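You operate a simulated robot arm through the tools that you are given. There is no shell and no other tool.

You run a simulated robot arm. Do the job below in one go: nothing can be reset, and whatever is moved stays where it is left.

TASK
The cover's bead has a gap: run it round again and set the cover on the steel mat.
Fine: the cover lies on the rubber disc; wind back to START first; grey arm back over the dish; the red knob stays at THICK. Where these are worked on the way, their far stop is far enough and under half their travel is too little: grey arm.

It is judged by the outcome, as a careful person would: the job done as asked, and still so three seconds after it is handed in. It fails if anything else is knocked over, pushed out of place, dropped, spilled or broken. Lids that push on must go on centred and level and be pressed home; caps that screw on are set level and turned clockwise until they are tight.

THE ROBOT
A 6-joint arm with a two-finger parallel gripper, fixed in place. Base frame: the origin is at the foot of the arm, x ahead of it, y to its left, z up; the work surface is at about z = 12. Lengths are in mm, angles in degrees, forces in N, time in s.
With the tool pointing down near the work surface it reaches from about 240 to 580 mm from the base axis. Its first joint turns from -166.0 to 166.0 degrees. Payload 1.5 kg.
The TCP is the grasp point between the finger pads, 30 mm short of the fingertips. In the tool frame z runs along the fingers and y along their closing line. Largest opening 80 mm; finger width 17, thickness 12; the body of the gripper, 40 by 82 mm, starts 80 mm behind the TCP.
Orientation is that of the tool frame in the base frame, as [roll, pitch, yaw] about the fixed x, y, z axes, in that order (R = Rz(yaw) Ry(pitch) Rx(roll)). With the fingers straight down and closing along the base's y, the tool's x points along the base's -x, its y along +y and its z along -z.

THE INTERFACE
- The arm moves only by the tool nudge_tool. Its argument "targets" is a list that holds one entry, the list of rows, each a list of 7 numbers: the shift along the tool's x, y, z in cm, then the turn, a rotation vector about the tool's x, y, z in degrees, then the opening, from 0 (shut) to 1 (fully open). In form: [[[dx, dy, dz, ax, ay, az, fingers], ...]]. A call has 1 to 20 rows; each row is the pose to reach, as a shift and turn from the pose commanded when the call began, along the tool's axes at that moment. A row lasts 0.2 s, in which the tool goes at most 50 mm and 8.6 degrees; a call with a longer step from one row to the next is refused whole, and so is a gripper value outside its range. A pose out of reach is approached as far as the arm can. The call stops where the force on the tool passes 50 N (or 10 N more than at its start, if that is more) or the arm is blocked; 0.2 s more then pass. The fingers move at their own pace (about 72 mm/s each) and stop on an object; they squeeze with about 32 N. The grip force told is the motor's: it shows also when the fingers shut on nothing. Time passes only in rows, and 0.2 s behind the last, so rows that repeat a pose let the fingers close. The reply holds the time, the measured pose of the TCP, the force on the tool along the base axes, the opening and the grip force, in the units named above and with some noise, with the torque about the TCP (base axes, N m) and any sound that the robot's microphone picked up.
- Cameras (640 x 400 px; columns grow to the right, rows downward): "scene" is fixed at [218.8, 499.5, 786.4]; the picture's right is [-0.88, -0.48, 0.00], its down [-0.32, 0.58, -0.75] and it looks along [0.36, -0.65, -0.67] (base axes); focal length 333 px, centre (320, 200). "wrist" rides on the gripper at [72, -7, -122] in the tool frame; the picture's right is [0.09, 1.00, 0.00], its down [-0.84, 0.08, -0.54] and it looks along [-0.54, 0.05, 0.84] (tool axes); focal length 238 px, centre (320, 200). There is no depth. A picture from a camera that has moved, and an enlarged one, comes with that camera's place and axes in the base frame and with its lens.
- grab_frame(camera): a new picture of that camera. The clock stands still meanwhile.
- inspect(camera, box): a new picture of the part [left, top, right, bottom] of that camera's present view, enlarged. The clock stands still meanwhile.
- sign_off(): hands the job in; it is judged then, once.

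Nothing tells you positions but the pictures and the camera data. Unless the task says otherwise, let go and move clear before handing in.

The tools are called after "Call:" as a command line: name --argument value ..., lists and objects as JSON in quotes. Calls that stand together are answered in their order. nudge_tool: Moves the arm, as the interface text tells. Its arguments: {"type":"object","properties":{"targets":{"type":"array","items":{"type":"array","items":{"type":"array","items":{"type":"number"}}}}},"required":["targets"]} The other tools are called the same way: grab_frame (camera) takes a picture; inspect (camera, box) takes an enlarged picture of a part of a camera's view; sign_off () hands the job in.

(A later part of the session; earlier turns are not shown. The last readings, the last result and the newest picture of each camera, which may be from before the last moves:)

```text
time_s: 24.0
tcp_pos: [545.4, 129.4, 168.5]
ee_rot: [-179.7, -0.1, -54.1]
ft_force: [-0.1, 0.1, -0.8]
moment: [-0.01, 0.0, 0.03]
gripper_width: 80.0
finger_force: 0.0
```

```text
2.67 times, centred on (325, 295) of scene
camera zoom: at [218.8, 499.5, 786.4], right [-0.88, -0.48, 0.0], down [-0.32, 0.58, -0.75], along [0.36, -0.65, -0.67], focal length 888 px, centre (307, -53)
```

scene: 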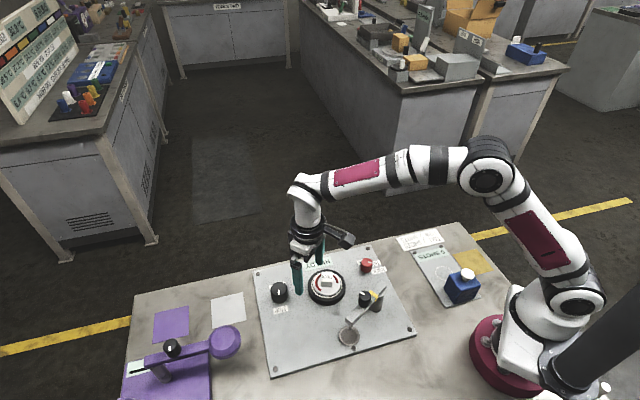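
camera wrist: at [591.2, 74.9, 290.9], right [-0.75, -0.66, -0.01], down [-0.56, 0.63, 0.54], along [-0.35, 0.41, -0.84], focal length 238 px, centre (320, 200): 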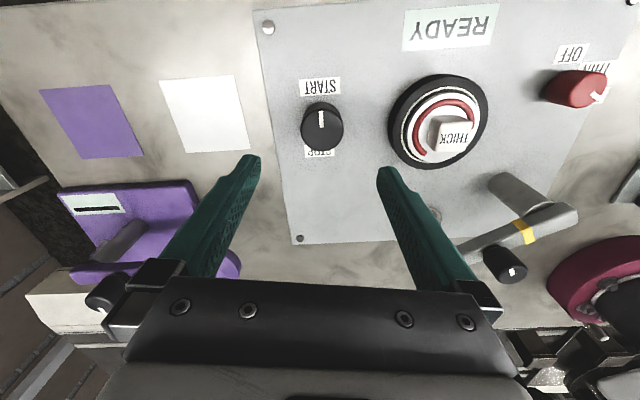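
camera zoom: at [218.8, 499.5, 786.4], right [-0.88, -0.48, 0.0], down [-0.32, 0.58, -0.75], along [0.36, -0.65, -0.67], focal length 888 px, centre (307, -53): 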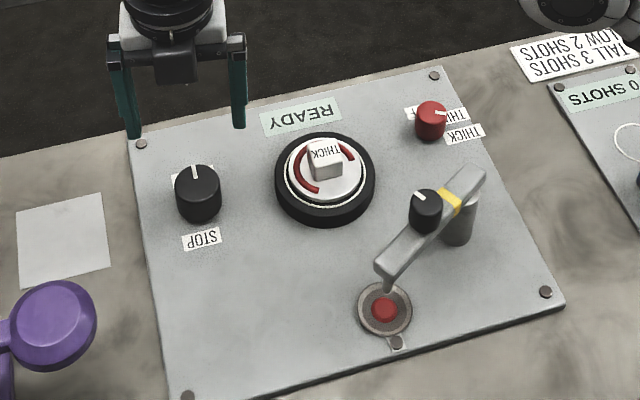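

The pointer is at START, the display reads READY, and red has landed in the dish. Next is the grey arm: its handle knob is near (328, 90) with the top at about z = 128. I'll move above it with the closing line across the arm to measure it.

Call:
nudge_tool --targets '[[[-1.37, 2.84, -0.89, 0, 0, 7.07, 1], [-2.74, 5.67, -1.77, 0, 0, 14.1, 1], [-4.11, 8.51, -2.66, 0, 0, 21.2, 1], [-5.49, 11.34, -3.54, 0, 0, 28.3, 1], [-6.86, 14.18, -4.43, 0, 0, 35.4, 1], [-8.23, 17.01, -5.3, 0, 0, 42.4, 1], [-9.6, 19.85, -6.2, 0, 0, 49.5, 1], [-9.6, 19.85, -6.2, 0, 0, 49.5, 1]]]'

Call:
grab_frame --camera "wrist"

Call:
inspect --camera "wrist" --box '[220, 60, 420, 200]'

Call:
inspect --camera "scene" --box '[270, 210, 430, 360]'

```text
time_s: 25.8
tcp_pos: [325.8, 89.3, 228.8]
ee_rot: [-179.5, 0.2, -103.7]
ft_force: [-0.3, -0.2, -0.2]
moment: [0.02, -0.01, 0.02]
gripper_width: 79.9
finger_force: 0.1
```

```text
taken
camera wrist: at [315.2, 18.6, 350.2], right [-0.99, 0.15, -0.01], down [0.12, 0.83, 0.54], along [0.09, 0.54, -0.84], focal length 238 px, centre (320, 200)
```

wrist: 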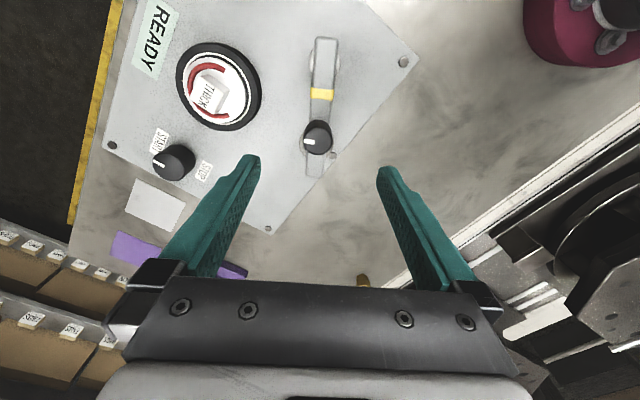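

```text
2.86 times, centred on (320, 130) of wrist
camera zoom: at [315.2, 18.6, 350.2], right [-0.99, 0.15, -0.01], down [0.12, 0.83, 0.54], along [0.09, 0.54, -0.84], focal length 681 px, centre (320, 400)
```

zoom: 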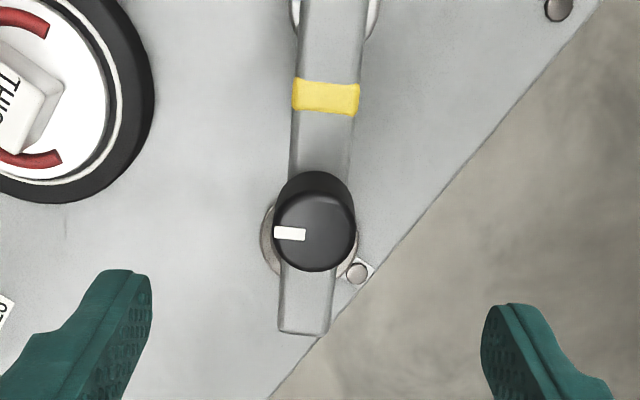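

```text
2.67 times, centred on (350, 285) of scene
camera zoom: at [218.8, 499.5, 786.4], right [-0.88, -0.48, 0.0], down [-0.32, 0.58, -0.75], along [0.36, -0.65, -0.67], focal length 888 px, centre (240, -27)
```

zoom: 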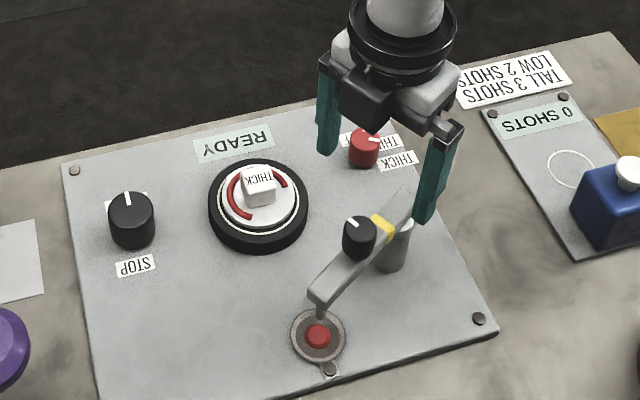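

Call:
inspect --camera "wrist" --box '[270, 20, 380, 110]'

Call:
inspect --camera "wrist" --box '[160, 30, 280, 140]'

Call:
inspect --camera "scene" --box '[325, 255, 385, 355]'

```text
4.44 times, centred on (325, 65) of wrist
camera zoom: at [315.2, 18.6, 350.2], right [-0.99, 0.15, -0.01], down [0.12, 0.83, 0.54], along [0.09, 0.54, -0.84], focal length 1059 px, centre (298, 800)
```

zoom: 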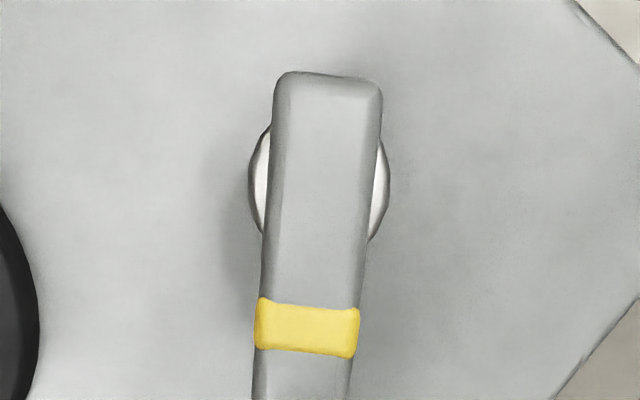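

```text
3.64 times, centred on (220, 85) of wrist
camera zoom: at [315.2, 18.6, 350.2], right [-0.99, 0.15, -0.01], down [0.12, 0.83, 0.54], along [0.09, 0.54, -0.84], focal length 867 px, centre (684, 618)
```

zoom: 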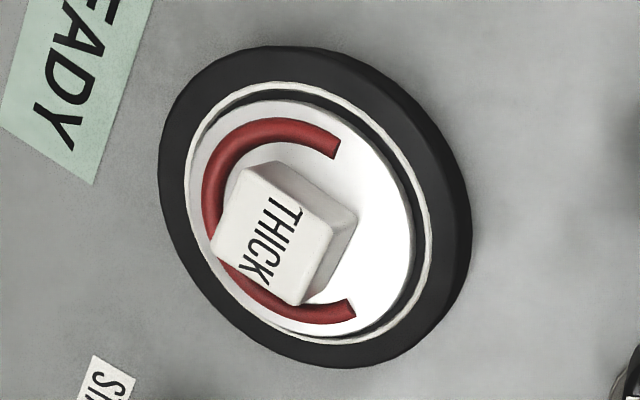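

```text
4.00 times, centred on (355, 305) of scene
camera zoom: at [218.8, 499.5, 786.4], right [-0.88, -0.48, 0.0], down [-0.32, 0.58, -0.75], along [0.36, -0.65, -0.67], focal length 1332 px, centre (180, -220)
```

zoom: 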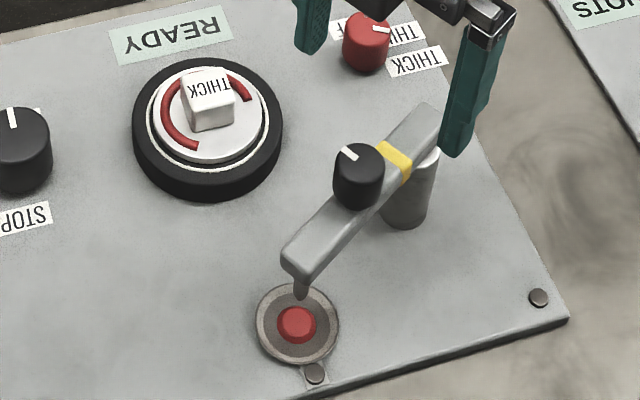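

The arm's pivot post is at about (314.5, 29.5), the handle at about (329, 92) at radius ~64 mm, and the disc centre at about (447, 45). The far position is therefore roughly 70° clockwise. I'll lower to just above the handle and check centring.

Call:
nudge_tool --targets '[[[-0.3, -0.3, 2, 0, 0, 0, 1], [-0.3, -0.3, 4, 0, 0, 0, 0.8], [-0.3, -0.3, 6.2, 0, 0, 0, 0.8], [-0.3, -0.3, 6.2, 0, 0, 0, 0.8]]]'

Call:
inspect --camera "wrist" --box '[220, 60, 420, 200]'

Call:
inspect --camera "scene" --box '[310, 210, 430, 350]'

```text
time_s: 26.8
tcp_pos: [330.9, 91.3, 167.8]
ee_rot: [-179.6, 0.2, -103.5]
ft_force: [-0.8, 0.4, -0.4]
moment: [0.0, 0.03, -0.02]
gripper_width: 63.8
finger_force: 0.0
```

```text
2.86 times, centred on (320, 130) of wrist
camera zoom: at [319.5, 20.4, 288.8], right [-0.99, 0.14, -0.01], down [0.12, 0.83, 0.54], along [0.09, 0.54, -0.84], focal length 681 px, centre (320, 400)
```

zoom: 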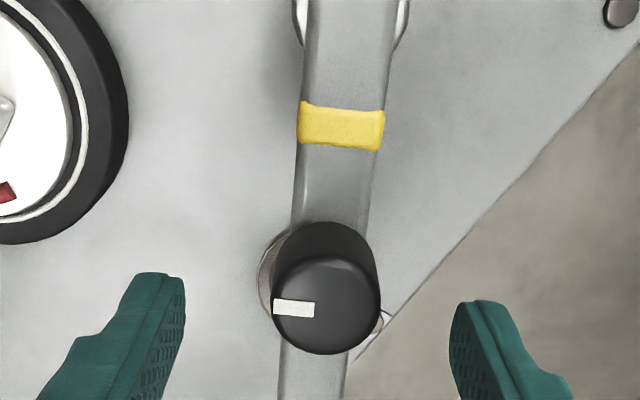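

```text
2.86 times, centred on (370, 280) of scene
camera zoom: at [218.8, 499.5, 786.4], right [-0.88, -0.48, 0.0], down [-0.32, 0.58, -0.75], along [0.36, -0.65, -0.67], focal length 952 px, centre (177, -29)
```

zoom: 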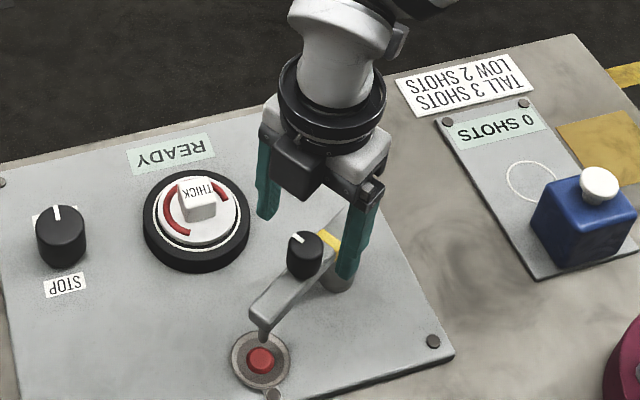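

Centring is within 1–2 mm. I'll lower so the fingers straddle the handle, and close on it.

Call:
nudge_tool --targets '[[[-0.1, 0.1, 1.5, 0, 0, 0, 0.8], [-0.1, 0.1, 3.3, 0, 0, 0, 0.8], [-0.1, 0.1, 3.3, 0, 0, 0, 0.8]]]'

Call:
inspect --camera "scene" --box '[310, 230, 410, 350]'

Call:
nudge_tool --targets '[[[0, 0, 0, 0, 0, 0, 0.45], [0, 0, 0, 0, 0, 0, 0.2], [0, 0, 0, 0, 0, 0, 0.2]]]'

Call:
inspect --camera "scene" --box '[310, 230, 410, 350]'

```text
time_s: 27.6
tcp_pos: [329.5, 92.8, 134.0]
ee_rot: [-179.5, 0.2, -103.6]
ft_force: [0.2, 0.3, 0.5]
moment: [-0.04, 0.02, -0.01]
gripper_width: 64.0
finger_force: 0.1
```

```text
3.33 times, centred on (360, 290) of scene
camera zoom: at [218.8, 499.5, 786.4], right [-0.88, -0.48, 0.0], down [-0.32, 0.58, -0.75], along [0.36, -0.65, -0.67], focal length 1110 px, centre (187, -100)
```

zoom: 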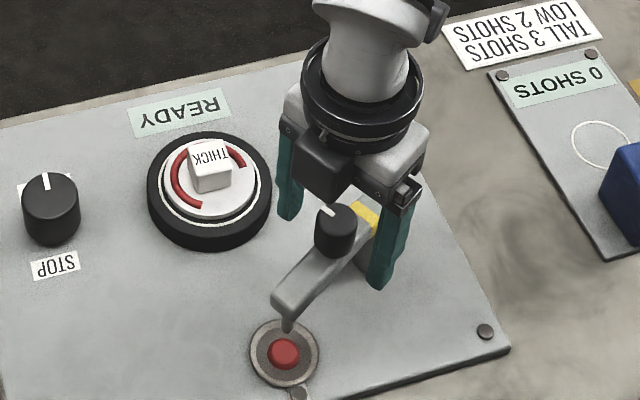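

```text
time_s: 28.4
tcp_pos: [330.0, 92.9, 133.8]
ee_rot: [-179.6, 0.2, -103.6]
ft_force: [10.3, -2.0, -4.7]
moment: [0.16, 0.79, 0.07]
gripper_width: 27.8
finger_force: 37.8
```

```text
3.33 times, centred on (360, 290) of scene
camera zoom: at [218.8, 499.5, 786.4], right [-0.88, -0.48, 0.0], down [-0.32, 0.58, -0.75], along [0.36, -0.65, -0.67], focal length 1110 px, centre (187, -100)
```

zoom: 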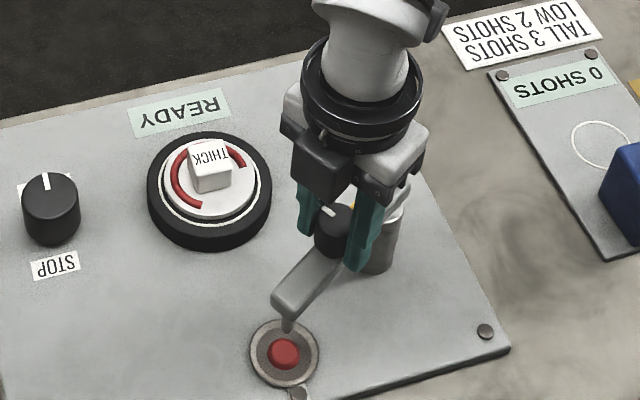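

The handle is held (27.8 mm). I'll loosen to a light cage around it and swing the arm clockwise along its arc, the first 30°.

Call:
nudge_tool --targets '[[[0, 0, 0, 0, 0, 0, 0.37], [0.036, -0.679, 0, 0, 0, 6, 0.37], [0.142, -1.351, 0, 0, 0, 12, 0.37], [0.318, -2.009, 0, 0, 0, 18, 0.37], [0.562, -2.644, 0, 0, 0, 24, 0.37], [0.871, -3.25, 0, 0, 0, 30, 0.37], [0.871, -3.25, 0, 0, 0, 30, 0.37]]]'

Call:
inspect --camera "scene" --box '[310, 230, 410, 350]'

Call:
grab_frame --camera "wrist"

```text
time_s: 30.0
tcp_pos: [360.1, 76.3, 133.6]
ee_rot: [-179.7, 0.4, -133.6]
ft_force: [-0.5, 0.2, 0.0]
moment: [0.06, 0.04, 0.01]
gripper_width: 30.4
finger_force: 0.2
```

```text
3.33 times, centred on (360, 290) of scene
camera zoom: at [218.8, 499.5, 786.4], right [-0.88, -0.48, 0.0], down [-0.32, 0.58, -0.75], along [0.36, -0.65, -0.67], focal length 1110 px, centre (187, -100)
```

zoom: 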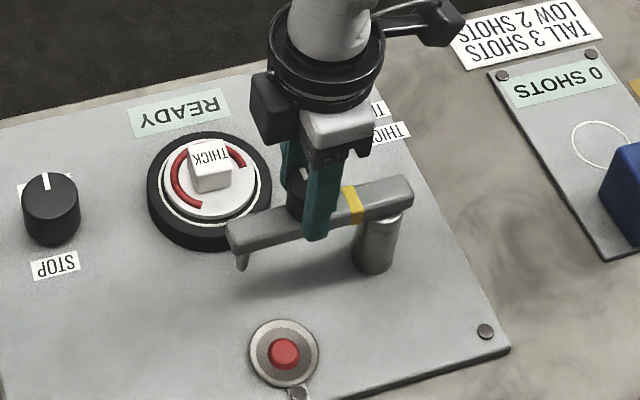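

```text
taken
camera wrist: at [313.5, 20.1, 254.7], right [-0.78, 0.62, -0.01], down [0.52, 0.66, 0.55], along [0.34, 0.43, -0.84], focal length 238 px, centre (320, 200)
```

wrist: 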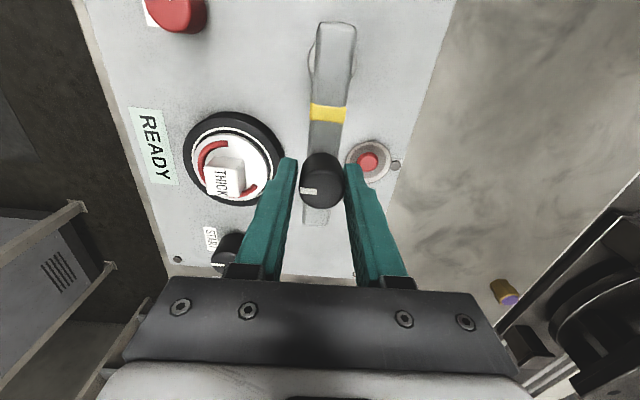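

The arm follows nicely. Next 30°.

Call:
nudge_tool --targets '[[[0.036, -0.679, 0, 0, 0, 6, 0.37], [0.142, -1.351, 0, 0, 0, 12, 0.37], [0.318, -2.009, 0, 0, 0, 18, 0.37], [0.562, -2.644, 0, 0, 0, 24, 0.37], [0.871, -3.25, 0, 0, 0, 30, 0.37], [0.871, -3.25, 0, 0, 0, 30, 0.37]]]'

Call:
inspect --camera "scene" --box '[300, 230, 400, 350]'

Call:
grab_frame --camera "wrist"

```text
time_s: 31.4
tcp_pos: [376.3, 48.0, 134.5]
ee_rot: [-179.8, 0.5, -163.6]
ft_force: [0.0, 0.6, -0.5]
moment: [0.01, -0.01, 0.03]
gripper_width: 30.1
finger_force: 0.3
```

```text
3.33 times, centred on (350, 290) of scene
camera zoom: at [218.8, 499.5, 786.4], right [-0.88, -0.48, 0.0], down [-0.32, 0.58, -0.75], along [0.36, -0.65, -0.67], focal length 1110 px, centre (220, -100)
```

zoom: 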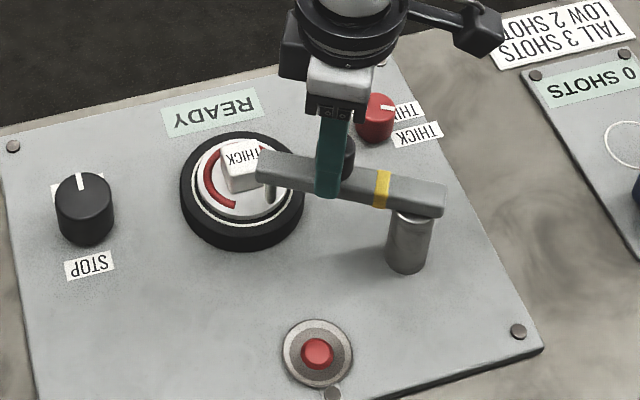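

```text
taken
camera wrist: at [308.8, 21.8, 255.6], right [-0.37, 0.93, 0.0], down [0.78, 0.31, 0.55], along [0.51, 0.2, -0.84], focal length 238 px, centre (320, 200)
```

wrist: 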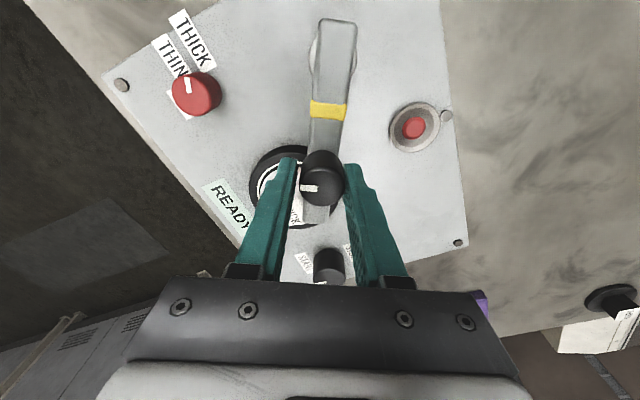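

The nozzle is close to the cover now. I'll go on in small steps to the far stop, watching force.

Call:
nudge_tool --targets '[[[0.009, -0.34, 0, 0, 0, 3, 0.37], [0.036, -0.679, 0, 0, 0, 6, 0.37], [0.036, -0.679, 0, 0, 0, 6, 0.37]]]'

Call:
nudge_tool --targets '[[[0.009, -0.34, 0, 0, 0, 3, 0.37], [0.009, -0.34, 0, 0, 0, 3, 0.37]]]'

Call:
inspect --camera "scene" --box '[300, 230, 400, 350]'

Call:
inspect --camera "wrist" --box '[220, 80, 420, 240]'

```text
time_s: 32.2
tcp_pos: [379.3, 42.6, 134.9]
ee_rot: [179.9, 0.4, -169.7]
ft_force: [-0.4, 0.9, 0.4]
moment: [0.03, 0.02, -0.01]
gripper_width: 30.2
finger_force: 0.5
```

```text
time_s: 32.8
tcp_pos: [378.9, 38.8, 135.5]
ee_rot: [-180.0, 0.4, -172.6]
ft_force: [-1.0, 0.9, 0.1]
moment: [0.02, 0.02, -0.01]
gripper_width: 30.4
finger_force: 0.2
```

```text
3.33 times, centred on (350, 290) of scene
camera zoom: at [218.8, 499.5, 786.4], right [-0.88, -0.48, 0.0], down [-0.32, 0.58, -0.75], along [0.36, -0.65, -0.67], focal length 1110 px, centre (220, -100)
```

zoom: 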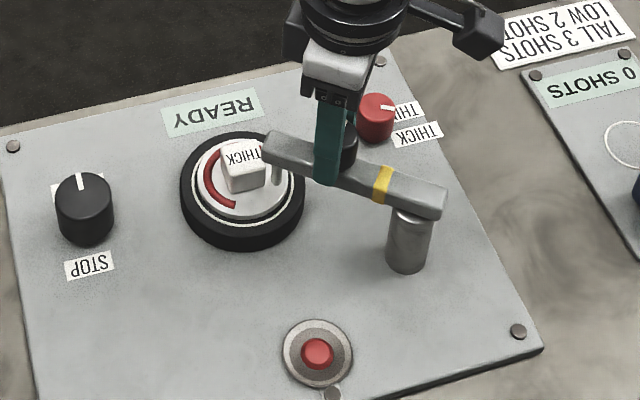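

```text
2.50 times, centred on (320, 160) of wrist
camera zoom: at [307.8, 22.5, 255.9], right [-0.22, 0.98, 0.0], down [0.82, 0.18, 0.55], along [0.54, 0.12, -0.84], focal length 596 px, centre (320, 300)
```

zoom: 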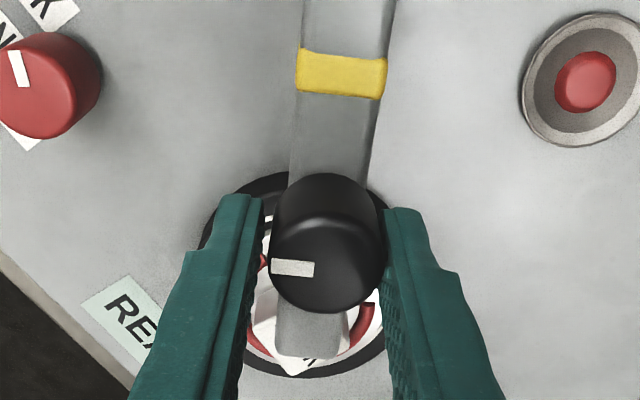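

The arm points about at the disc centre, with still no stop felt. I'll go on in 2–3° steps.

Call:
nudge_tool --targets '[[[0.009, -0.34, 0, 0, 0, 3, 0.37], [0.009, -0.34, 0, 0, 0, 3, 0.37]]]'

Call:
nudge_tool --targets '[[[0.009, -0.34, 0, 0, 0, 3, 0.37], [0.009, -0.34, 0, 0, 0, 3, 0.37]]]'

Call:
inspect --camera "scene" --box '[300, 230, 400, 350]'

Call:
inspect --camera "wrist" --box '[220, 80, 420, 240]'

```text
time_s: 33.4
tcp_pos: [378.6, 33.8, 134.8]
ee_rot: [179.8, 0.5, -175.5]
ft_force: [-2.6, 6.2, -0.7]
moment: [0.03, 0.03, 0.03]
gripper_width: 35.8
finger_force: 3.4
```

```text
time_s: 34.0
tcp_pos: [378.9, 30.4, 134.4]
ee_rot: [179.9, 0.4, -178.5]
ft_force: [-5.4, 13.1, -1.5]
moment: [0.07, 0.09, 0.02]
gripper_width: 41.5
finger_force: 7.3
```

```text
3.33 times, centred on (350, 290) of scene
camera zoom: at [218.8, 499.5, 786.4], right [-0.88, -0.48, 0.0], down [-0.32, 0.58, -0.75], along [0.36, -0.65, -0.67], focal length 1110 px, centre (220, -100)
```

zoom: 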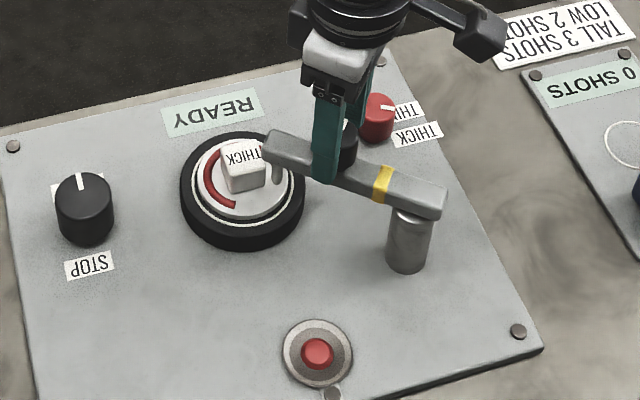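

```text
2.50 times, centred on (320, 160) of wrist
camera zoom: at [306.2, 23.2, 256.0], right [-0.12, 0.99, 0.0], down [0.83, 0.1, 0.55], along [0.55, 0.06, -0.84], focal length 596 px, centre (320, 300)
```

zoom: 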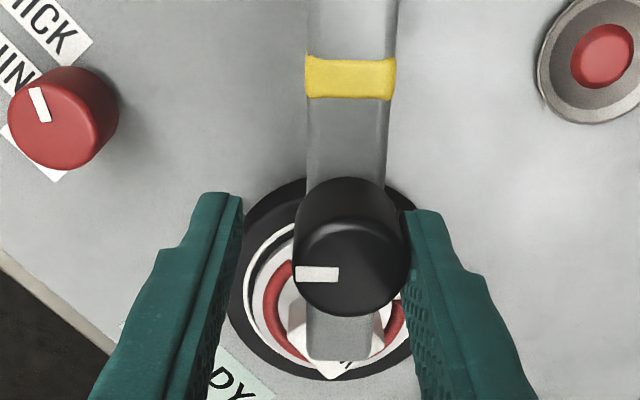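

The arm is against its far stop: the handle stays put while my finger yields at 13 N, and the nozzle is over the bead circle. I'll recentre, open without touching it, and lift clear.

Call:
nudge_tool --targets '[[[0, 0.3, 0, 0, 0, 0, 0.7], [0, 0.6, 0, 0, 0, 0, 0.85], [0, 0.7, 0, 0, 0, 0, 0.85], [0, 0.7, -3, 0, 0, 0, 0.85], [0, 0.7, -6, 0, 0, 0, 0.9], [0, 0.7, -10, 0, 0, 0, 1], [0, 0.7, -10, 0, 0, 0, 1]]]'

Call:
inspect --camera "scene" --box '[270, 210, 420, 360]'

Call:
grab_frame --camera "wrist"

```text
time_s: 35.6
tcp_pos: [376.4, 39.1, 235.5]
ee_rot: [179.8, 0.5, -178.5]
ft_force: [-0.8, 0.6, 0.2]
moment: [0.0, 0.03, 0.0]
gripper_width: 79.9
finger_force: 0.1
```

```text
2.67 times, centred on (345, 285) of scene
camera zoom: at [218.8, 499.5, 786.4], right [-0.88, -0.48, 0.0], down [-0.32, 0.58, -0.75], along [0.36, -0.65, -0.67], focal length 888 px, centre (253, -27)
```

zoom: 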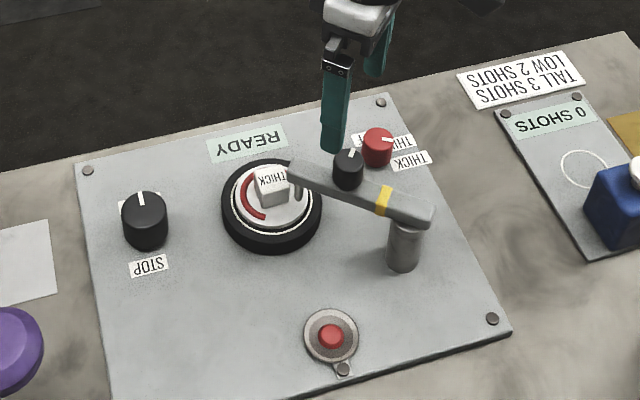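

```text
taken
camera wrist: at [304.9, 31.2, 357.1], right [-0.12, 0.99, 0.0], down [0.83, 0.1, 0.55], along [0.55, 0.06, -0.84], focal length 238 px, centre (320, 200)
```

wrist: 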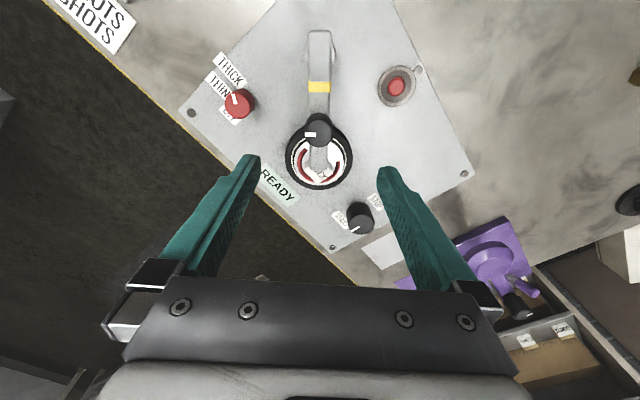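

The nozzle is over the bead track, the arm is at its far stop, and the knob is still at START. Now I'll return above the knob with the wrist wound counter-clockwise, so a full 180° clockwise turn fits in one grip.

Call:
nudge_tool --targets '[[[-0.944, 0.465, 0.3, 0, 0, -8.5, 1], [-1.888, 0.93, 0.6, 0, 0, -17, 1], [-2.832, 1.395, 1, 0, 0, -25.5, 1], [-3.776, 1.86, 1.5, 0, 0, -34, 1], [-4.72, 2.325, 2, 0, 0, -42.5, 1], [-5.664, 2.79, 2.6, 0, 0, -51, 1], [-6.608, 3.255, 3.2, 0, 0, -59.5, 1], [-7.552, 3.72, 4, 0, 0, -68, 1], [-8.496, 4.185, 4.8, 0, 0, -76.5, 1], [-9.44, 4.65, 5.6, 0, 0, -85, 1], [-10.384, 5.115, 6.4, 0, 0, -93.5, 1], [-11.328, 5.58, 7.2, 0, 0, -102, 1], [-12.272, 6.045, 8, 0, 0, -110.5, 1], [-13.216, 6.51, 8.8, 0, 0, -119, 1], [-14.16, 6.975, 9.6, 0, 0, -127.5, 1], [-15.104, 7.44, 10.3, 0, 0, -136, 1], [-16.048, 7.905, 11, 0, 0, -144.5, 1], [-16.99, 8.37, 11.5, 0, 0, -153, 1], [-16.99, 8.37, 11.5, 0, 0, -153, 1]]]'

Call:
inspect --camera "wrist" --box '[200, 60, 440, 220]'

Call:
inspect --camera "scene" --box '[230, 210, 400, 340]'

```text
time_s: 39.6
tcp_pos: [548.2, 124.7, 120.8]
ee_rot: [-179.7, -0.4, -25.5]
ft_force: [0.3, 0.7, -0.5]
moment: [-0.04, -0.01, 0.01]
gripper_width: 80.2
finger_force: 0.0
```

```text
2.50 times, centred on (320, 140) of wrist
camera zoom: at [613.0, 101.4, 243.4], right [-0.34, -0.94, 0.0], down [-0.79, 0.29, 0.54], along [-0.5, 0.19, -0.84], focal length 596 px, centre (320, 350)
```

zoom: 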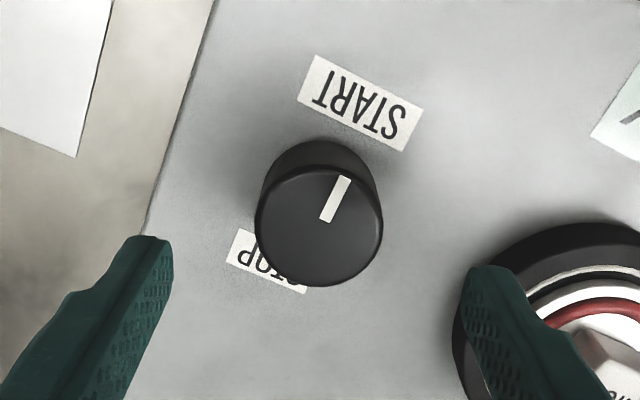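

```text
3.08 times, centred on (315, 275) of scene
camera zoom: at [218.8, 499.5, 786.4], right [-0.88, -0.48, 0.0], down [-0.32, 0.58, -0.75], along [0.36, -0.65, -0.67], focal length 1025 px, centre (335, -31)
```

zoom: 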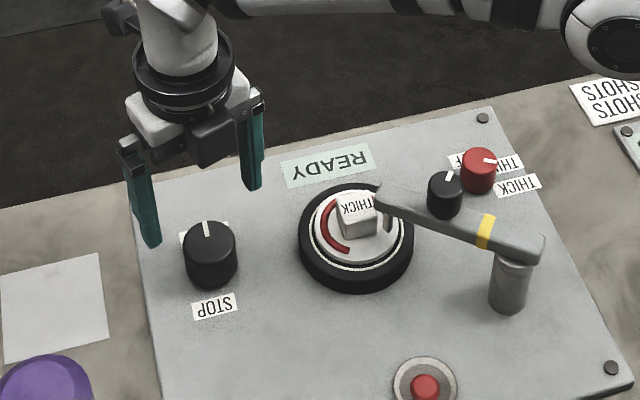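

The knob is centred within 1 mm of the tool axis. I'll descend and grip it.

Call:
nudge_tool --targets '[[[-0.09, -0.08, 2, 0, 0, 0, 1], [-0.09, -0.08, 4, 0, 0, 0, 1], [-0.09, -0.08, 5.2, 0, 0, 0, 0.9], [-0.09, -0.08, 6.1, 0, 0, 0, 0.8], [-0.09, -0.08, 6.1, 0, 0, 0, 0.8]]]'

Call:
nudge_tool --targets '[[[0, 0, 0, 0, 0, 0, 0.6], [0, 0, 0, 0, 0, 0, 0.45], [0, 0, 0, 0, 0, 0, 0], [0, 0, 0, 0, 0, 0, 0]]]'

Call:
inspect --camera "wrist" --box '[200, 60, 440, 220]'

```text
time_s: 40.8
tcp_pos: [547.1, 127.1, 59.5]
ee_rot: [-179.7, -0.5, -25.6]
ft_force: [0.7, 0.1, -0.5]
moment: [0.01, 0.02, 0.0]
gripper_width: 64.0
finger_force: 0.1
```

```text
time_s: 41.8
tcp_pos: [545.5, 127.0, 59.8]
ee_rot: [-179.9, -0.4, -25.5]
ft_force: [-14.0, -20.8, 6.6]
moment: [-0.52, 0.59, -0.08]
gripper_width: 43.1
finger_force: 45.4
```

```text
2.50 times, centred on (320, 140) of wrist
camera zoom: at [613.2, 101.9, 182.1], right [-0.35, -0.94, 0.0], down [-0.79, 0.29, 0.54], along [-0.5, 0.19, -0.84], focal length 596 px, centre (320, 350)
```

zoom: 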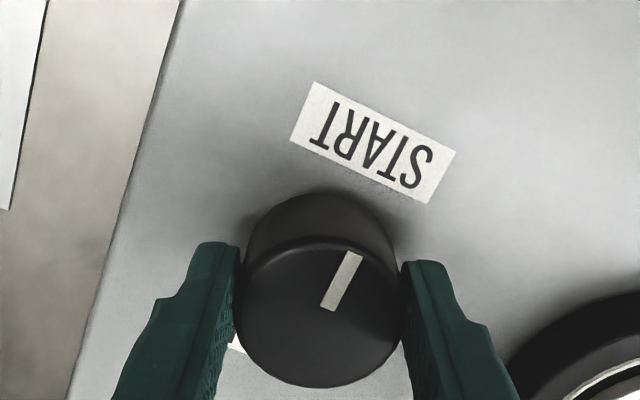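

Gripped. I'll ease the small side load and turn clockwise from START for the first half of the run, at a steady pace.

Call:
nudge_tool --targets '[[[0, 0.12, 0, 0, 0, 0, 0], [0, 0.12, 0, 0, 0, 5, 0], [0, 0.12, 0, 0, 0, 10, 0], [0, 0.12, 0, 0, 0, 15, 0], [0, 0.12, 0, 0, 0, 20, 0], [0, 0.12, 0, 0, 0, 20, 0]]]'

Call:
inspect --camera "scene" --box '[230, 210, 400, 340]'

Call:
grab_frame --camera "wrist"

```text
time_s: 43.2
tcp_pos: [545.1, 125.1, 59.9]
ee_rot: [-179.7, -0.2, -45.8]
ft_force: [-18.8, -34.1, 12.9]
moment: [-0.6, 0.99, 0.09]
gripper_width: 42.7
finger_force: 44.9
```

```text
3.08 times, centred on (315, 275) of scene
camera zoom: at [218.8, 499.5, 786.4], right [-0.88, -0.48, 0.0], down [-0.32, 0.58, -0.75], along [0.36, -0.65, -0.67], focal length 1025 px, centre (335, -31)
```

zoom: 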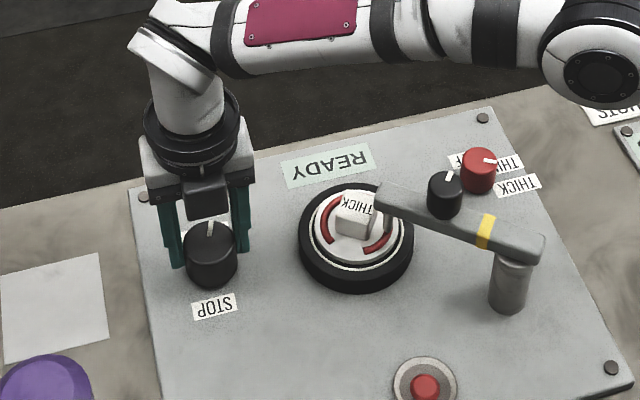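

```text
taken
camera wrist: at [600.5, 79.2, 182.0], right [-0.65, -0.76, 0.0], down [-0.64, 0.54, 0.54], along [-0.41, 0.35, -0.84], focal length 238 px, centre (320, 200)
```

wrist: 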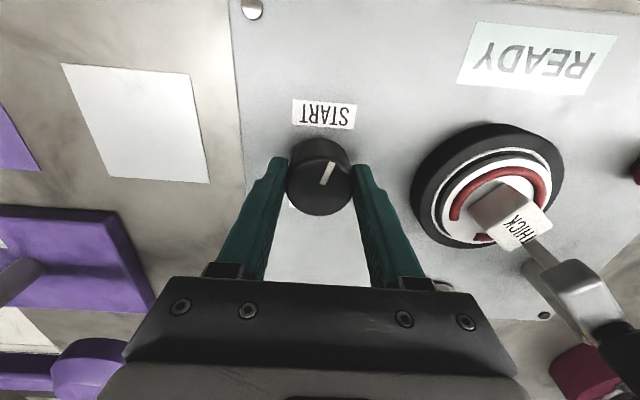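

The bead is being laid under the nozzle as the disc turns. I'll ease the side load again and continue clockwise.

Call:
nudge_tool --targets '[[[0.04, 0.14, -0.05, 0, 0, 0, 0], [0.04, 0.14, -0.05, 0, 0, 0, 0]]]'

```text
time_s: 43.8
tcp_pos: [545.8, 125.3, 60.9]
ee_rot: [-179.7, -0.4, -45.5]
ft_force: [0.2, -23.8, -12.5]
moment: [-1.3, 0.17, 0.0]
gripper_width: 42.6
finger_force: 44.4
```

Call:
nudge_tool --targets '[[[0.06, 0.06, 0.04, 0, 0, 5, 0], [0.06, 0.06, 0.04, 0, 0, 10, 0], [0.06, 0.06, 0.04, 0, 0, 15, 0], [0.06, 0.06, 0.04, 0, 0, 20, 0], [0.06, 0.06, 0.04, 0, 0, 25, 0], [0.06, 0.06, 0.04, 0, 0, 30, 0], [0.06, 0.06, 0.04, 0, 0, 30, 0]]]'

Call:
inspect --camera "scene" --box '[230, 210, 400, 340]'

```text
time_s: 45.4
tcp_pos: [544.3, 125.7, 59.8]
ee_rot: [-179.6, -0.1, -75.7]
ft_force: [-23.0, -5.2, 6.8]
moment: [-1.16, 1.21, 0.04]
gripper_width: 42.4
finger_force: 45.4
```

```text
3.08 times, centred on (315, 275) of scene
camera zoom: at [218.8, 499.5, 786.4], right [-0.88, -0.48, 0.0], down [-0.32, 0.58, -0.75], along [0.36, -0.65, -0.67], focal length 1025 px, centre (335, -31)
```

zoom: 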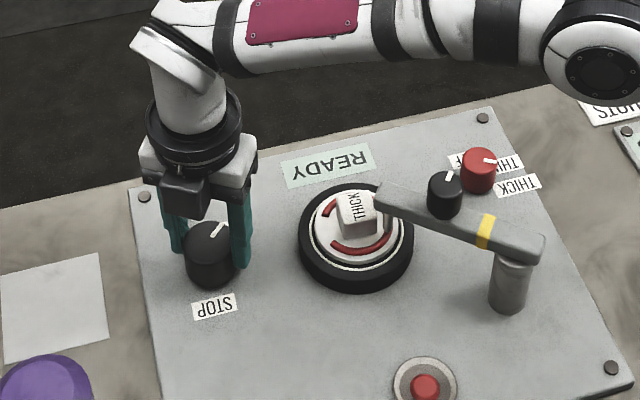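

Call:
nudge_tool --targets '[[[-0.02, 0.08, 0, 0, 0, 5, 0], [-0.02, 0.08, 0, 0, 0, 10, 0], [-0.02, 0.08, 0, 0, 0, 15, 0], [-0.02, 0.08, 0, 0, 0, 20, 0], [-0.02, 0.08, 0, 0, 0, 25, 0], [-0.02, 0.08, 0, 0, 0, 30, 0], [-0.02, 0.08, 0, 0, 0, 35, 0], [-0.02, 0.08, 0, 0, 0, 35, 0]]]'

Call:
inspect --camera "scene" --box '[230, 210, 400, 340]'

```text
time_s: 47.2
tcp_pos: [541.9, 124.7, 60.0]
ee_rot: [-179.9, 0.2, -110.8]
ft_force: [-43.3, 7.0, 13.4]
moment: [0.19, 0.95, 0.11]
gripper_width: 42.6
finger_force: 45.3
```

```text
3.08 times, centred on (315, 275) of scene
camera zoom: at [218.8, 499.5, 786.4], right [-0.88, -0.48, 0.0], down [-0.32, 0.58, -0.75], along [0.36, -0.65, -0.67], focal length 1025 px, centre (335, -31)
```

zoom: 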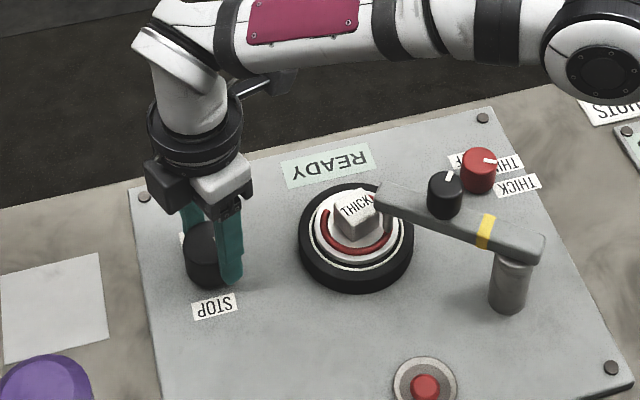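

Good progress; roughly half the ring is re-laid. I'll relieve the side load before going on.

Call:
nudge_tool --targets '[[[0.03, 0.17, -0.04, 0, 0, 0, 0], [0.03, 0.17, -0.04, 0, 0, 0, 0]]]'

```text
time_s: 47.8
tcp_pos: [543.4, 125.3, 59.4]
ee_rot: [-179.5, 0.3, -110.5]
ft_force: [0.1, 24.0, -21.4]
moment: [0.62, 0.97, 0.0]
gripper_width: 42.2
finger_force: 44.8
```

Call:
nudge_tool --targets '[[[-0.08, 0.03, 0.06, 0, 0, 5, 0], [-0.08, 0.03, 0.06, 0, 0, 10, 0], [-0.08, 0.03, 0.06, 0, 0, 15, 0], [-0.08, 0.03, 0.06, 0, 0, 20, 0], [-0.08, 0.03, 0.06, 0, 0, 25, 0], [-0.08, 0.03, 0.06, 0, 0, 30, 0], [-0.08, 0.03, 0.06, 0, 0, 30, 0]]]'

Call:
inspect --camera "scene" --box '[230, 210, 400, 340]'

```text
time_s: 49.4
tcp_pos: [542.3, 125.6, 61.0]
ee_rot: [-179.9, 0.2, -140.7]
ft_force: [-33.3, 4.0, 0.6]
moment: [-0.27, 0.99, 0.07]
gripper_width: 42.4
finger_force: 45.3
```

```text
3.08 times, centred on (315, 275) of scene
camera zoom: at [218.8, 499.5, 786.4], right [-0.88, -0.48, 0.0], down [-0.32, 0.58, -0.75], along [0.36, -0.65, -0.67], focal length 1025 px, centre (335, -31)
```

zoom: 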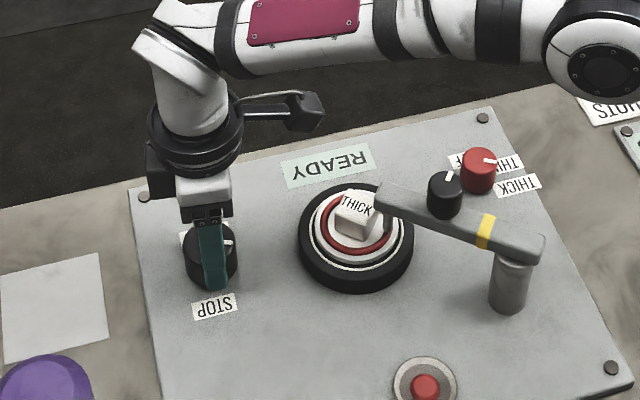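

Call:
nudge_tool --targets '[[[0.1, 0.08, 0, 0, 0, 0, 0], [0.1, 0.08, 0, 0, 0, 5, 0], [0.1, 0.08, 0, 0, 0, 10, 0], [0.1, 0.08, 0, 0, 0, 15, 0], [0.1, 0.08, 0, 0, 0, 20, 0], [0.1, 0.08, 0, 0, 0, 25, 0], [0.1, 0.08, 0, 0, 0, 25, 0]]]'

Call:
inspect --camera "scene" --box '[230, 210, 400, 340]'

```text
time_s: 51.0
tcp_pos: [541.4, 126.0, 60.5]
ee_rot: [179.9, 0.5, -165.6]
ft_force: [-5.3, 37.0, -17.2]
moment: [-0.23, -0.01, 0.12]
gripper_width: 42.4
finger_force: 44.6
```

```text
3.08 times, centred on (315, 275) of scene
camera zoom: at [218.8, 499.5, 786.4], right [-0.88, -0.48, 0.0], down [-0.32, 0.58, -0.75], along [0.36, -0.65, -0.67], focal length 1025 px, centre (335, -31)
```

zoom: 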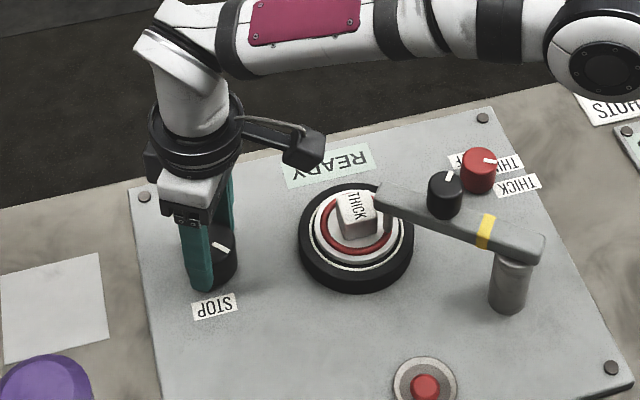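

Call:
nudge_tool --targets '[[[-0.04, 0.145, 0.05, 0, 0, 0, 0], [-0.04, 0.145, 0.05, 0, 0, 5, 0], [-0.04, 0.145, 0.05, 0, 0, 10, 0], [-0.04, 0.145, 0.05, 0, 0, 15, 0], [-0.04, 0.145, 0.05, 0, 0, 20, 0], [-0.04, 0.145, 0.05, 0, 0, 25, 0], [-0.04, 0.145, 0.05, 0, 0, 25, 0]]]'

Call:
inspect --camera "scene" --box '[230, 210, 400, 340]'

Call:
grab_frame --camera "wrist"

```text
time_s: 52.6
tcp_pos: [542.2, 127.8, 60.2]
ee_rot: [179.7, 0.4, 169.4]
ft_force: [-23.6, 25.9, 18.2]
moment: [-0.16, 0.55, 0.07]
gripper_width: 42.4
finger_force: 45.0
```

```text
3.08 times, centred on (315, 275) of scene
camera zoom: at [218.8, 499.5, 786.4], right [-0.88, -0.48, 0.0], down [-0.32, 0.58, -0.75], along [0.36, -0.65, -0.67], focal length 1025 px, centre (335, -31)
```

zoom: 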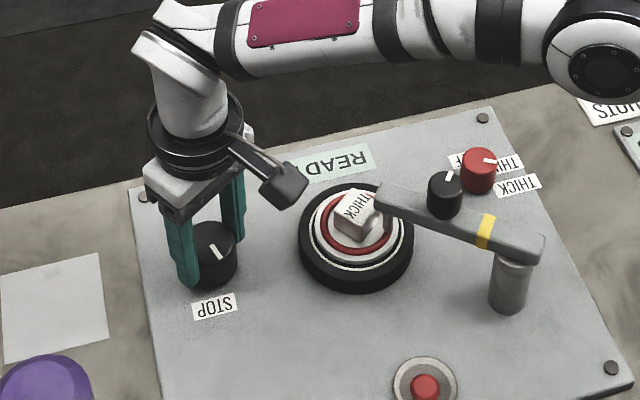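

```text
taken
camera wrist: at [469.5, 134.6, 181.1], right [0.09, 1.0, 0.0], down [0.83, -0.08, 0.55], along [0.55, -0.05, -0.84], focal length 238 px, centre (320, 200)
```

wrist: 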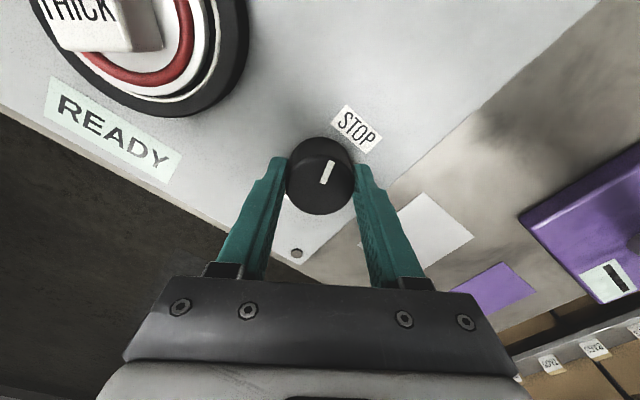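

Just short of STOP. I'll relieve and turn the last bit, watching for the stop.

Call:
nudge_tool --targets '[[[0.1, 0.08, -0.05, 0, 0, 0, 0], [0.1, 0.08, -0.05, 0, 0, 5, 0], [0.1, 0.08, -0.05, 0, 0, 10, 0], [0.1, 0.08, -0.05, 0, 0, 10, 0]]]'

Call:
nudge_tool --targets '[[[0, 0, 0, 0, 0, 4, 0], [0, 0, 0, 0, 0, 8, 0], [0, 0, 0, 0, 0, 8, 0]]]'

Call:
inspect --camera "wrist" --box '[240, 70, 400, 230]'

Call:
inspect --camera "scene" --box '[230, 210, 400, 340]'

```text
time_s: 53.7
tcp_pos: [541.2, 127.8, 59.6]
ee_rot: [179.7, 0.9, 159.5]
ft_force: [7.6, 2.7, -4.9]
moment: [-0.45, 0.75, 0.04]
gripper_width: 42.2
finger_force: 44.7
stopped in row 4: the force on the tool passed its limit at 51 N (the readings are from after the stop); the commanded pose is now the measured one
```

```text
time_s: 54.5
tcp_pos: [543.7, 127.7, 59.9]
ee_rot: [179.6, 0.8, 151.6]
ft_force: [23.9, 15.3, -21.5]
moment: [-1.2, -0.52, 0.03]
gripper_width: 42.5
finger_force: 44.9
```

```text
2.50 times, centred on (320, 150) of wrist
camera zoom: at [474.2, 157.1, 180.7], right [0.39, 0.92, 0.01], down [0.76, -0.33, 0.55], along [0.51, -0.21, -0.83], focal length 596 px, centre (320, 325)
```

zoom: 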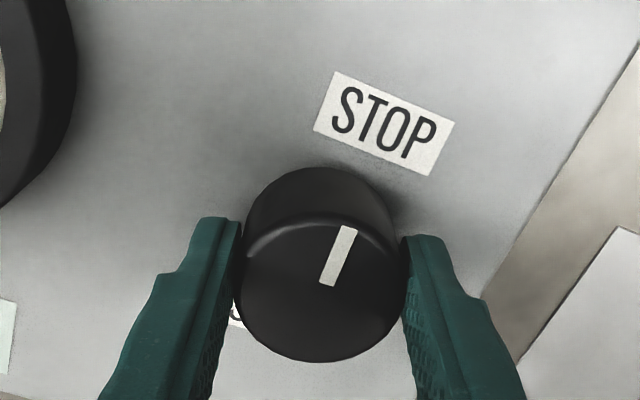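

```text
3.08 times, centred on (315, 275) of scene
camera zoom: at [218.8, 499.5, 786.4], right [-0.88, -0.48, 0.0], down [-0.32, 0.58, -0.75], along [0.36, -0.65, -0.67], focal length 1025 px, centre (335, -31)
```

zoom: 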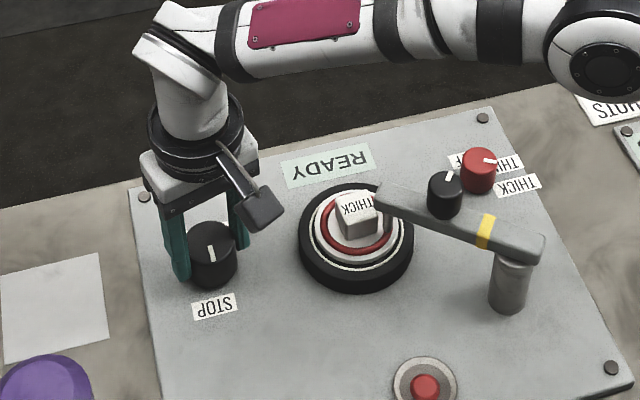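

Call:
nudge_tool --targets '[[[-0.05, 0.08, 0.06, 0, 0, 0, 0], [-0.05, 0.08, 0.06, 0, 0, 3, 0], [-0.05, 0.08, 0.06, 0, 0, 6, 0], [-0.05, 0.08, 0.06, 0, 0, 6, 0]]]'

Call:
inspect --camera "wrist" --box '[240, 70, 400, 230]'

Call:
inspect --camera "scene" --box '[230, 210, 400, 340]'

```text
time_s: 55.5
tcp_pos: [543.1, 128.4, 60.1]
ee_rot: [179.3, 0.7, 145.4]
ft_force: [7.2, 5.9, 10.0]
moment: [-0.21, 1.22, 0.02]
gripper_width: 42.2
finger_force: 44.5
```

```text
2.50 times, centred on (320, 150) of wrist
camera zoom: at [477.7, 164.2, 180.8], right [0.49, 0.87, 0.01], down [0.72, -0.41, 0.55], along [0.49, -0.26, -0.83], focal length 596 px, centre (320, 325)
```

zoom: 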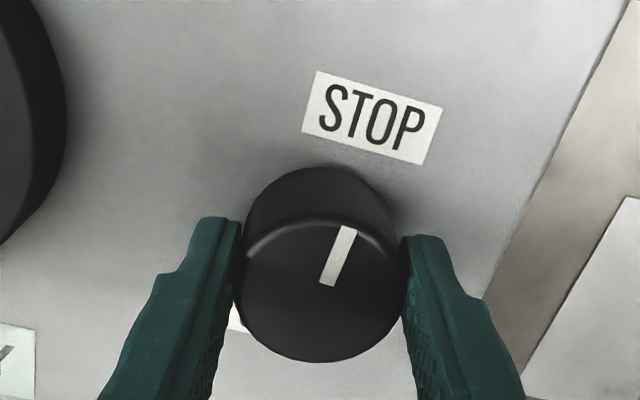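

```text
3.08 times, centred on (315, 275) of scene
camera zoom: at [218.8, 499.5, 786.4], right [-0.88, -0.48, 0.0], down [-0.32, 0.58, -0.75], along [0.36, -0.65, -0.67], focal length 1025 px, centre (335, -31)
```

zoom: 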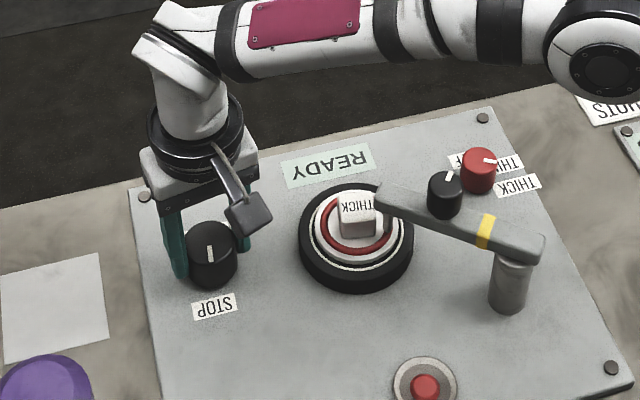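

Call:
nudge_tool --targets '[[[0, 0, 0, 0, 0, 3, 0], [0, 0, 0, 0, 0, 6, 0], [0, 0, 0, 0, 0, 6, 0]]]'

Call:
nudge_tool --targets '[[[0, 0, 0, 0, 0, 3, 0], [0, 0, 0, 0, 0, 6, 0], [0, 0, 0, 0, 0, 6, 0]]]'

Call:
inspect --camera "wrist" --box '[240, 70, 400, 230]'

Call:
inspect --camera "scene" --box '[230, 210, 400, 340]'

```text
time_s: 56.3
tcp_pos: [542.6, 129.3, 58.9]
ee_rot: [179.3, 0.7, 139.5]
ft_force: [7.1, 7.3, 11.5]
moment: [-1.2, 0.11, 0.54]
gripper_width: 42.5
finger_force: 44.9
```

```text
time_s: 57.1
tcp_pos: [542.6, 128.0, 59.0]
ee_rot: [179.3, 0.5, 133.5]
ft_force: [4.5, 13.3, 12.2]
moment: [-0.81, 0.39, 1.01]
gripper_width: 43.2
finger_force: 45.1
```

```text
2.50 times, centred on (320, 150) of wrist
camera zoom: at [486.5, 177.0, 180.1], right [0.66, 0.75, 0.01], down [0.62, -0.55, 0.55], along [0.42, -0.36, -0.83], focal length 596 px, centre (320, 325)
```

zoom: 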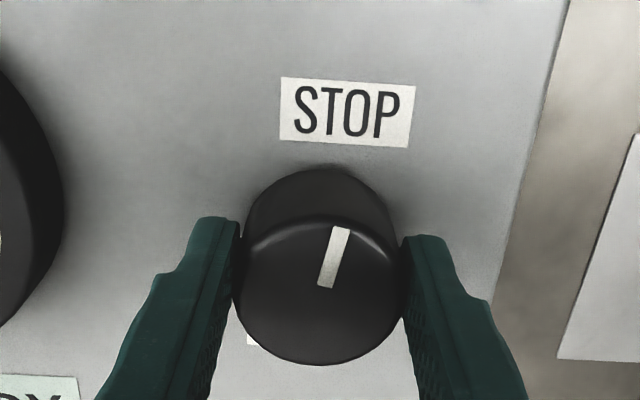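

```text
3.08 times, centred on (315, 275) of scene
camera zoom: at [218.8, 499.5, 786.4], right [-0.88, -0.48, 0.0], down [-0.32, 0.58, -0.75], along [0.36, -0.65, -0.67], focal length 1025 px, centre (335, -31)
```

zoom: 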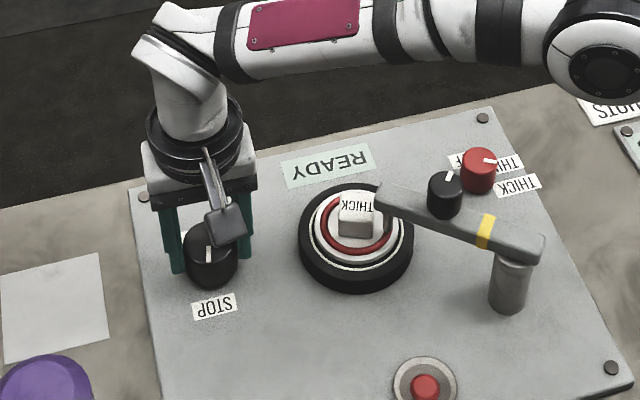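

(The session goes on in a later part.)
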